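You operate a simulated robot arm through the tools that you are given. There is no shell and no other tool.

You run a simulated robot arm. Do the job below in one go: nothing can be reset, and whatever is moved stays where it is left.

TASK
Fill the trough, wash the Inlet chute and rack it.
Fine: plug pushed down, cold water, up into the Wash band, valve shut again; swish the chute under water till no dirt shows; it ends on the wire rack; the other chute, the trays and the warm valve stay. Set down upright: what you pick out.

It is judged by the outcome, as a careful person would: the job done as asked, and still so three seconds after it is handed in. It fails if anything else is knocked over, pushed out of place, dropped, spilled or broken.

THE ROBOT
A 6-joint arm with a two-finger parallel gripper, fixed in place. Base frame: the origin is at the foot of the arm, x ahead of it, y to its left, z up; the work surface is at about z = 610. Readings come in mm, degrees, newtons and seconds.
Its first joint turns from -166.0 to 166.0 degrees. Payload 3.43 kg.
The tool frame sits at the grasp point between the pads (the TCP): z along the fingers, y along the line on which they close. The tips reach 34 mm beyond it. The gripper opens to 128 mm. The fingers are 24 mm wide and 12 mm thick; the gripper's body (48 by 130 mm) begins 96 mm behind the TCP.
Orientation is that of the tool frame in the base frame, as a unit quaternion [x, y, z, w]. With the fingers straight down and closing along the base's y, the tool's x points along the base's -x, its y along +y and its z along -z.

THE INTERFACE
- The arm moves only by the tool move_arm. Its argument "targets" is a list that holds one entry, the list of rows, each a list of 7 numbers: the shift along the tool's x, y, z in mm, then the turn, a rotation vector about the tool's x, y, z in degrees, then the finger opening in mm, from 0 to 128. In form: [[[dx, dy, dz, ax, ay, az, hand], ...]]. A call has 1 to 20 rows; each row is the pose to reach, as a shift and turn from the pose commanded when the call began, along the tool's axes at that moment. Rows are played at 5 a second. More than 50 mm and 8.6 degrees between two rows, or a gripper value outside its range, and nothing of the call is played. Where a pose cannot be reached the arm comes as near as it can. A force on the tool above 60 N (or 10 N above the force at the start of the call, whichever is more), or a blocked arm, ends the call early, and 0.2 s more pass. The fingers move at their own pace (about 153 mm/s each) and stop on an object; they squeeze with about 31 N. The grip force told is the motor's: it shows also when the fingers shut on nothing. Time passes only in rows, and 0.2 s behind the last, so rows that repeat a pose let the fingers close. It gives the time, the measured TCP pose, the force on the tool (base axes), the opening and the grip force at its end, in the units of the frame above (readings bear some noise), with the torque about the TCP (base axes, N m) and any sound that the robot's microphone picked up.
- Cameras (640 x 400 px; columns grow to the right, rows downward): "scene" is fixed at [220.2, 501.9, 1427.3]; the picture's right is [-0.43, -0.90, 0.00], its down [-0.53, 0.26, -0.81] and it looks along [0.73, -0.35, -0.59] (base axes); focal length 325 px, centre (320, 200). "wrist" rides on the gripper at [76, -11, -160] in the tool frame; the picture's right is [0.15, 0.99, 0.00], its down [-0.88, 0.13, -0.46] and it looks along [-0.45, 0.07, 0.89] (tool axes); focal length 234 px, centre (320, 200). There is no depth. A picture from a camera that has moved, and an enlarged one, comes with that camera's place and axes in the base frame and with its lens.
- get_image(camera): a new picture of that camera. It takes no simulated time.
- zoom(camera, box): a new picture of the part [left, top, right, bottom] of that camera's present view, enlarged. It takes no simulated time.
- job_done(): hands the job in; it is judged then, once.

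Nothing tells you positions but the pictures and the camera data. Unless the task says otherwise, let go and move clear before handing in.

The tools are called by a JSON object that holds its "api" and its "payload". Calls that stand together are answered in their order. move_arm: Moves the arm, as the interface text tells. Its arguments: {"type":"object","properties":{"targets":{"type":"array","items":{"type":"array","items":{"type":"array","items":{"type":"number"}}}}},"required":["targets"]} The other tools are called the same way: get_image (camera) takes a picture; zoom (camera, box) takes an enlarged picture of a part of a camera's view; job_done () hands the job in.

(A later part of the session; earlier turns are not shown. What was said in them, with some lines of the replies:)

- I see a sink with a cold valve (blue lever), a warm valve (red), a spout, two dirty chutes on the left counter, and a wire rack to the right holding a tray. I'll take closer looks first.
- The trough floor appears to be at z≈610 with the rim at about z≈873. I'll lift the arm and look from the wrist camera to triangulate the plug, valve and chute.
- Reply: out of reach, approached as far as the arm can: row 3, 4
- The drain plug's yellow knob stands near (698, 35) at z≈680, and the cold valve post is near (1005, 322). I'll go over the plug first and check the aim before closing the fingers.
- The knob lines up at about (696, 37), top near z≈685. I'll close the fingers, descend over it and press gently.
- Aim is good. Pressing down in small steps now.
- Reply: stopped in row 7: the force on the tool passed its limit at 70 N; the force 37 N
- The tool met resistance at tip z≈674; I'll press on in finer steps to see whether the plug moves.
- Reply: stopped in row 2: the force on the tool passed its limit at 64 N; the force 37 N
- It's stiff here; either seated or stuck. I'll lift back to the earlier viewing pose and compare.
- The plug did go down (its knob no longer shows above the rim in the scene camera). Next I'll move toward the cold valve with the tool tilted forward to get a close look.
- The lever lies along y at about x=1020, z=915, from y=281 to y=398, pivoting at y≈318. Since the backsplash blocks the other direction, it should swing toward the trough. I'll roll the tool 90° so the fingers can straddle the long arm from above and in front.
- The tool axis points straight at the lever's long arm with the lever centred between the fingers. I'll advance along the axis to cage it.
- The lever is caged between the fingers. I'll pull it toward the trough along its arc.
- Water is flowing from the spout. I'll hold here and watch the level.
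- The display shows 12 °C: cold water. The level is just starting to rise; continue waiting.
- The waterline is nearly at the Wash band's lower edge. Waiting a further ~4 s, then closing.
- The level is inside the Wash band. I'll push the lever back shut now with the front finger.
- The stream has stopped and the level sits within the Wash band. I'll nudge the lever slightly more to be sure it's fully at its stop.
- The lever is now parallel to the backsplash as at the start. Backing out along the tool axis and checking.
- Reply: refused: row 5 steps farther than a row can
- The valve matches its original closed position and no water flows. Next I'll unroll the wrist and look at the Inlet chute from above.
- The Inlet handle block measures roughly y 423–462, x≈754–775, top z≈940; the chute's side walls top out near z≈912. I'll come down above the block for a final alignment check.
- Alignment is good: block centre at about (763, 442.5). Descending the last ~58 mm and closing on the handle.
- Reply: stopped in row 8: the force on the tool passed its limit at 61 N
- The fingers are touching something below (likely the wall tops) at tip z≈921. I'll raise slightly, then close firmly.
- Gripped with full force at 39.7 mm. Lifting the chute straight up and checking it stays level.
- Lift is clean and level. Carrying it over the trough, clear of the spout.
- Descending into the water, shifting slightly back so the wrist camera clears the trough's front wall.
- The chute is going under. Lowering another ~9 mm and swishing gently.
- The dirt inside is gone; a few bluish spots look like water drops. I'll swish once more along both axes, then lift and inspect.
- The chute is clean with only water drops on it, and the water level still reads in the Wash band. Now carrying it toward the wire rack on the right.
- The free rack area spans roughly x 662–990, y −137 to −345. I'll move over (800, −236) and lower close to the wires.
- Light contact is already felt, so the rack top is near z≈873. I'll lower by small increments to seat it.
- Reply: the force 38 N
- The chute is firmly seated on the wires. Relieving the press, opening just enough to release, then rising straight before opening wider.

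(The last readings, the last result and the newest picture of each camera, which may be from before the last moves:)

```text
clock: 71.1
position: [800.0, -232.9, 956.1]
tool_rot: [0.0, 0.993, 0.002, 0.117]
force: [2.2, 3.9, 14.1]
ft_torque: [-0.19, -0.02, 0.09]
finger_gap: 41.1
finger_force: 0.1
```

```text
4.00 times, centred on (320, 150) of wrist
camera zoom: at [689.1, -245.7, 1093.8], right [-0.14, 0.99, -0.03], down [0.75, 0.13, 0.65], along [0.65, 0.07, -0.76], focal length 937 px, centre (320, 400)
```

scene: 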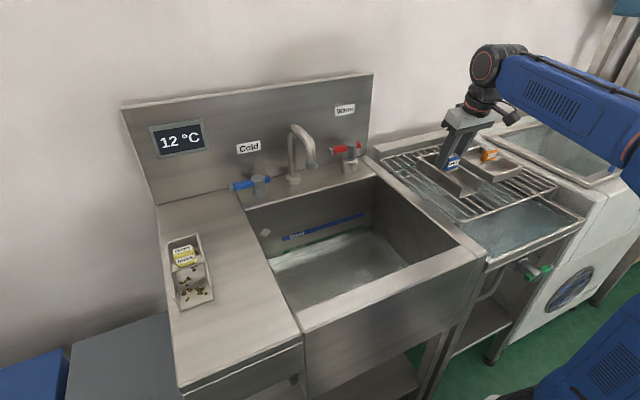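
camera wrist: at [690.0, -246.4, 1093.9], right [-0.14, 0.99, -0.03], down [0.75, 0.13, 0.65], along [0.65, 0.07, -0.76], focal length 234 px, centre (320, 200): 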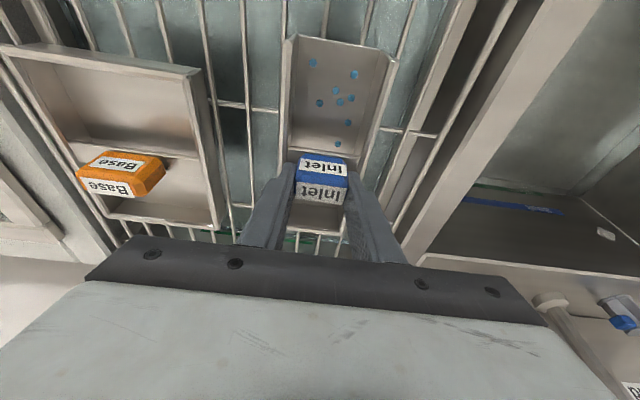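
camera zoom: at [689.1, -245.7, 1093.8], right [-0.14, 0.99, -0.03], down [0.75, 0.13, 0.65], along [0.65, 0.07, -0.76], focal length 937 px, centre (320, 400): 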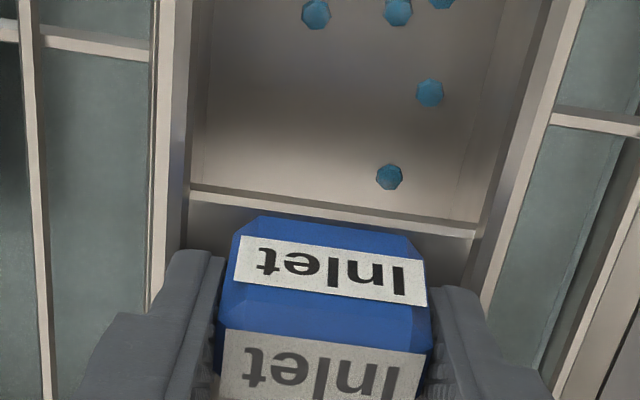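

The fingers are snug between handle and walls; I'll rise slowly with the gap at 41 and watch that the chute stays put.

{"api": "move_arm", "payload": {"targets": [[[-0.5, 0, -2, 0, 0, 0, 41], [-1, 0, -4, 0, 0, 0, 41], [-1.4, 0, -6, 0, 0, 0, 41], [-1.9, 0, -8, 0, 0, 0, 41], [-2.4, 0, -10, 0, 0, 0, 41]]]}}

{"api": "zoom", "payload": {"camera": "scene", "box": [400, 130, 520, 205]}}

{"api": "zoom", "payload": {"camera": "wrist", "box": [240, 100, 400, 200]}}

```text
clock: 72.3
position: [800.5, -234.0, 966.4]
tool_rot: [0.0, 0.993, 0.002, 0.118]
force: [-0.3, -0.1, -0.7]
ft_torque: [0.01, -0.04, 0.02]
finger_gap: 40.9
finger_force: 0.0
```

```text
5.33 times, centred on (460, 168) of scene
camera zoom: at [220.2, 501.9, 1427.3], right [-0.43, -0.9, 0.0], down [-0.53, 0.26, -0.81], along [0.73, -0.35, -0.59], focal length 1734 px, centre (-427, 373)
```

zoom: 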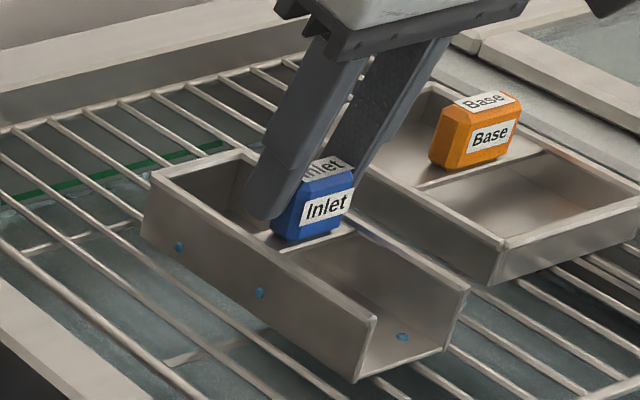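

```text
4.00 times, centred on (320, 150) of wrist
camera zoom: at [689.5, -246.0, 1103.9], right [-0.14, 0.99, -0.03], down [0.75, 0.13, 0.65], along [0.65, 0.07, -0.76], focal length 937 px, centre (320, 400)
```

zoom: 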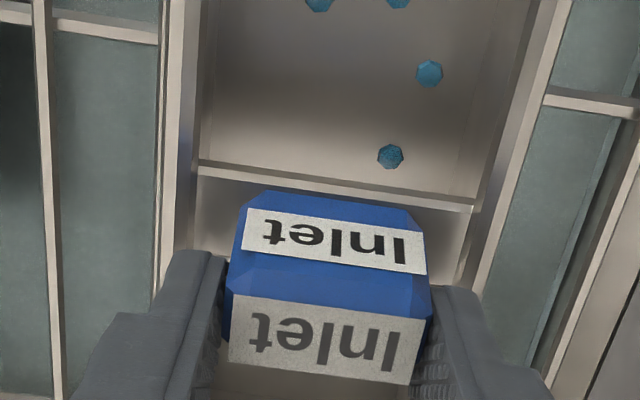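

The chute stays seated on the rack while the fingers rise free. I'll open wider and move up and clear.

{"api": "move_arm", "payload": {"targets": [[[-0.7, 0, -3, 0, 0, 0, 46], [-1.4, 0, -6, 0, 0, 0, 56], [-2.8, 0, -12, 0, 0, 0, 64], [-6, 0, -35, 0, 0, 0, 64], [-6, 0, -75, 0, 0, 0, 64], [0, 0, -115, 0, 0, 0, 64], [20, 0, -140, 0, 0, 0, 64], [55, 0, -150, 0, 0, 0, 64], [90, 0, -150, 0, 0, 0, 64]]]}}

{"api": "get_image", "payload": {"camera": "scene"}}

{"api": "get_image", "payload": {"camera": "wrist"}}

{"api": "zoom", "payload": {"camera": "scene", "box": [380, 110, 540, 210]}}

{"api": "zoom", "payload": {"camera": "scene", "box": [240, 190, 400, 290]}}

```text
clock: 74.3
position: [678.2, -234.6, 1088.9]
tool_rot: [-0.001, 0.993, 0.003, 0.118]
force: [0.7, -0.2, -0.3]
ft_torque: [0.0, 0.05, 0.04]
finger_gap: 63.9
finger_force: 0.0
```

```text
taken
```

scene: 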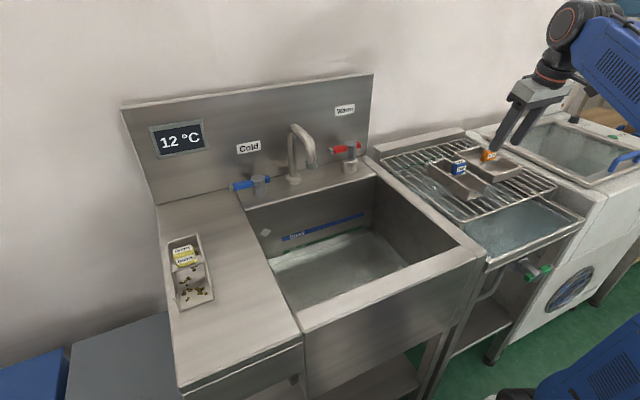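

```text
taken
camera wrist: at [566.8, -246.5, 1228.2], right [-0.14, 0.99, -0.03], down [0.75, 0.13, 0.65], along [0.65, 0.07, -0.76], focal length 234 px, centre (320, 200)
```

wrist: 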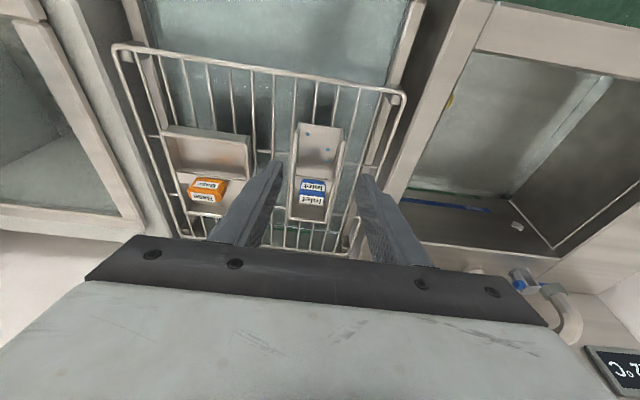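

```text
4.00 times, centred on (460, 160) of scene
camera zoom: at [220.2, 501.9, 1427.3], right [-0.43, -0.9, 0.0], down [-0.53, 0.26, -0.81], along [0.73, -0.35, -0.59], focal length 1300 px, centre (-240, 360)
```

zoom: 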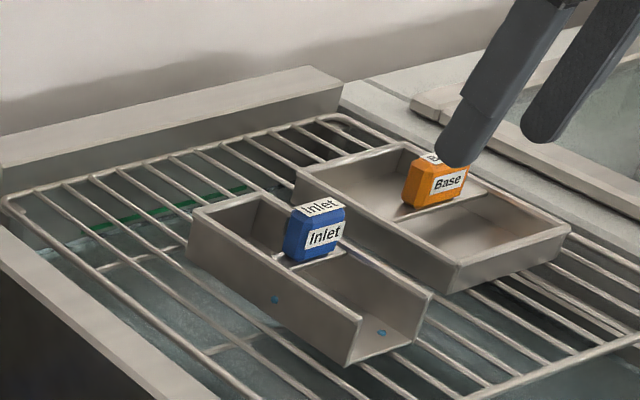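

```text
4.00 times, centred on (320, 240) of scene
camera zoom: at [220.2, 501.9, 1427.3], right [-0.43, -0.9, 0.0], down [-0.53, 0.26, -0.81], along [0.73, -0.35, -0.59], focal length 1300 px, centre (320, 40)
```

zoom: 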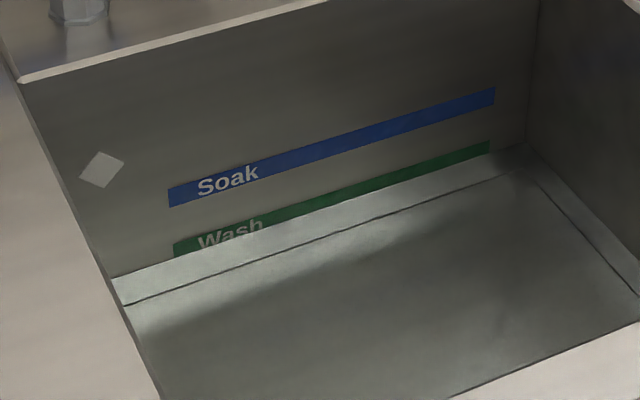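

{"api": "zoom", "payload": {"camera": "wrist", "box": [270, 110, 370, 240]}}

{"api": "zoom", "payload": {"camera": "scene", "box": [220, 90, 380, 190]}}

{"api": "zoom", "payload": {"camera": "scene", "box": [260, 205, 390, 286]}}

```text
3.08 times, centred on (320, 175) of wrist
camera zoom: at [566.8, -246.5, 1228.2], right [-0.14, 0.99, -0.03], down [0.75, 0.13, 0.65], along [0.65, 0.07, -0.76], focal length 720 px, centre (320, 277)
```

zoom: 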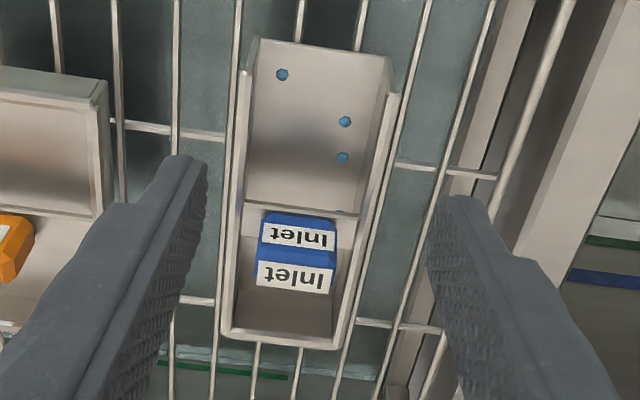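

```text
4.00 times, centred on (300, 140) of scene
camera zoom: at [220.2, 501.9, 1427.3], right [-0.43, -0.9, 0.0], down [-0.53, 0.26, -0.81], along [0.73, -0.35, -0.59], focal length 1300 px, centre (400, 440)
```

zoom: 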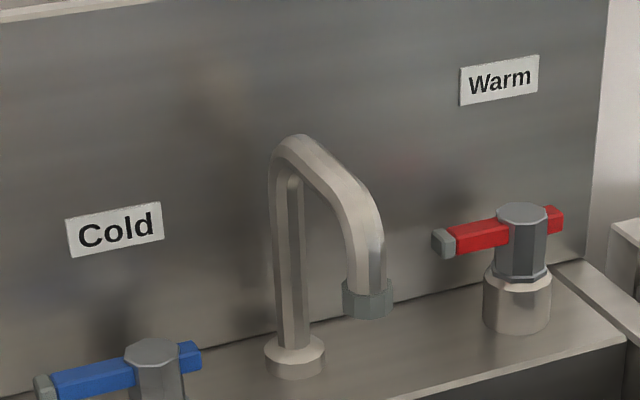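

```text
4.92 times, centred on (325, 246) of scene
camera zoom: at [220.2, 501.9, 1427.3], right [-0.43, -0.9, 0.0], down [-0.53, 0.26, -0.81], along [0.73, -0.35, -0.59], focal length 1600 px, centre (295, -24)
```

zoom: 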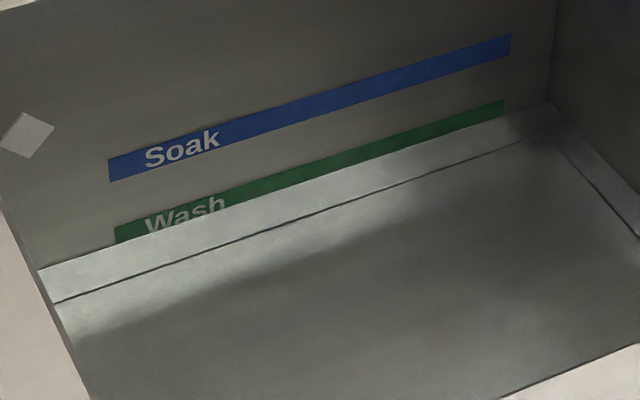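

The Inlet chute is clean and upright on the wire rack, and the gripper has let go and moved clear. The plug is down, both valves are shut, and the water is steady within the Wash band. The other chute and the tray haven't moved, so I'm handing in.

{"api": "job_done", "payload": {}}

```text
The job is handed in.
```

The trough is filled and the washed Inlet chute is standing upright on the wire rack. The job is handed in; no verdict has come back yet.

- **Trough:** The plug is pushed down and I filled with cold water only (display reads 12 °C). The level sits a little below the middle of the Wash band and had not changed about 35 seconds after I shut the valve.
- **Valves:** The cold lever is back in its original closed position and the flow has stopped. I did not touch the warm valve.
- **Chute:** After two rounds of swishing under water, no dirt shows in the close-up views. A few water drops were still on it.
- **Everything else:** The Outlet chute and the Base tray are where they were, and nothing was knocked or dropped. The gripper is open and clear.
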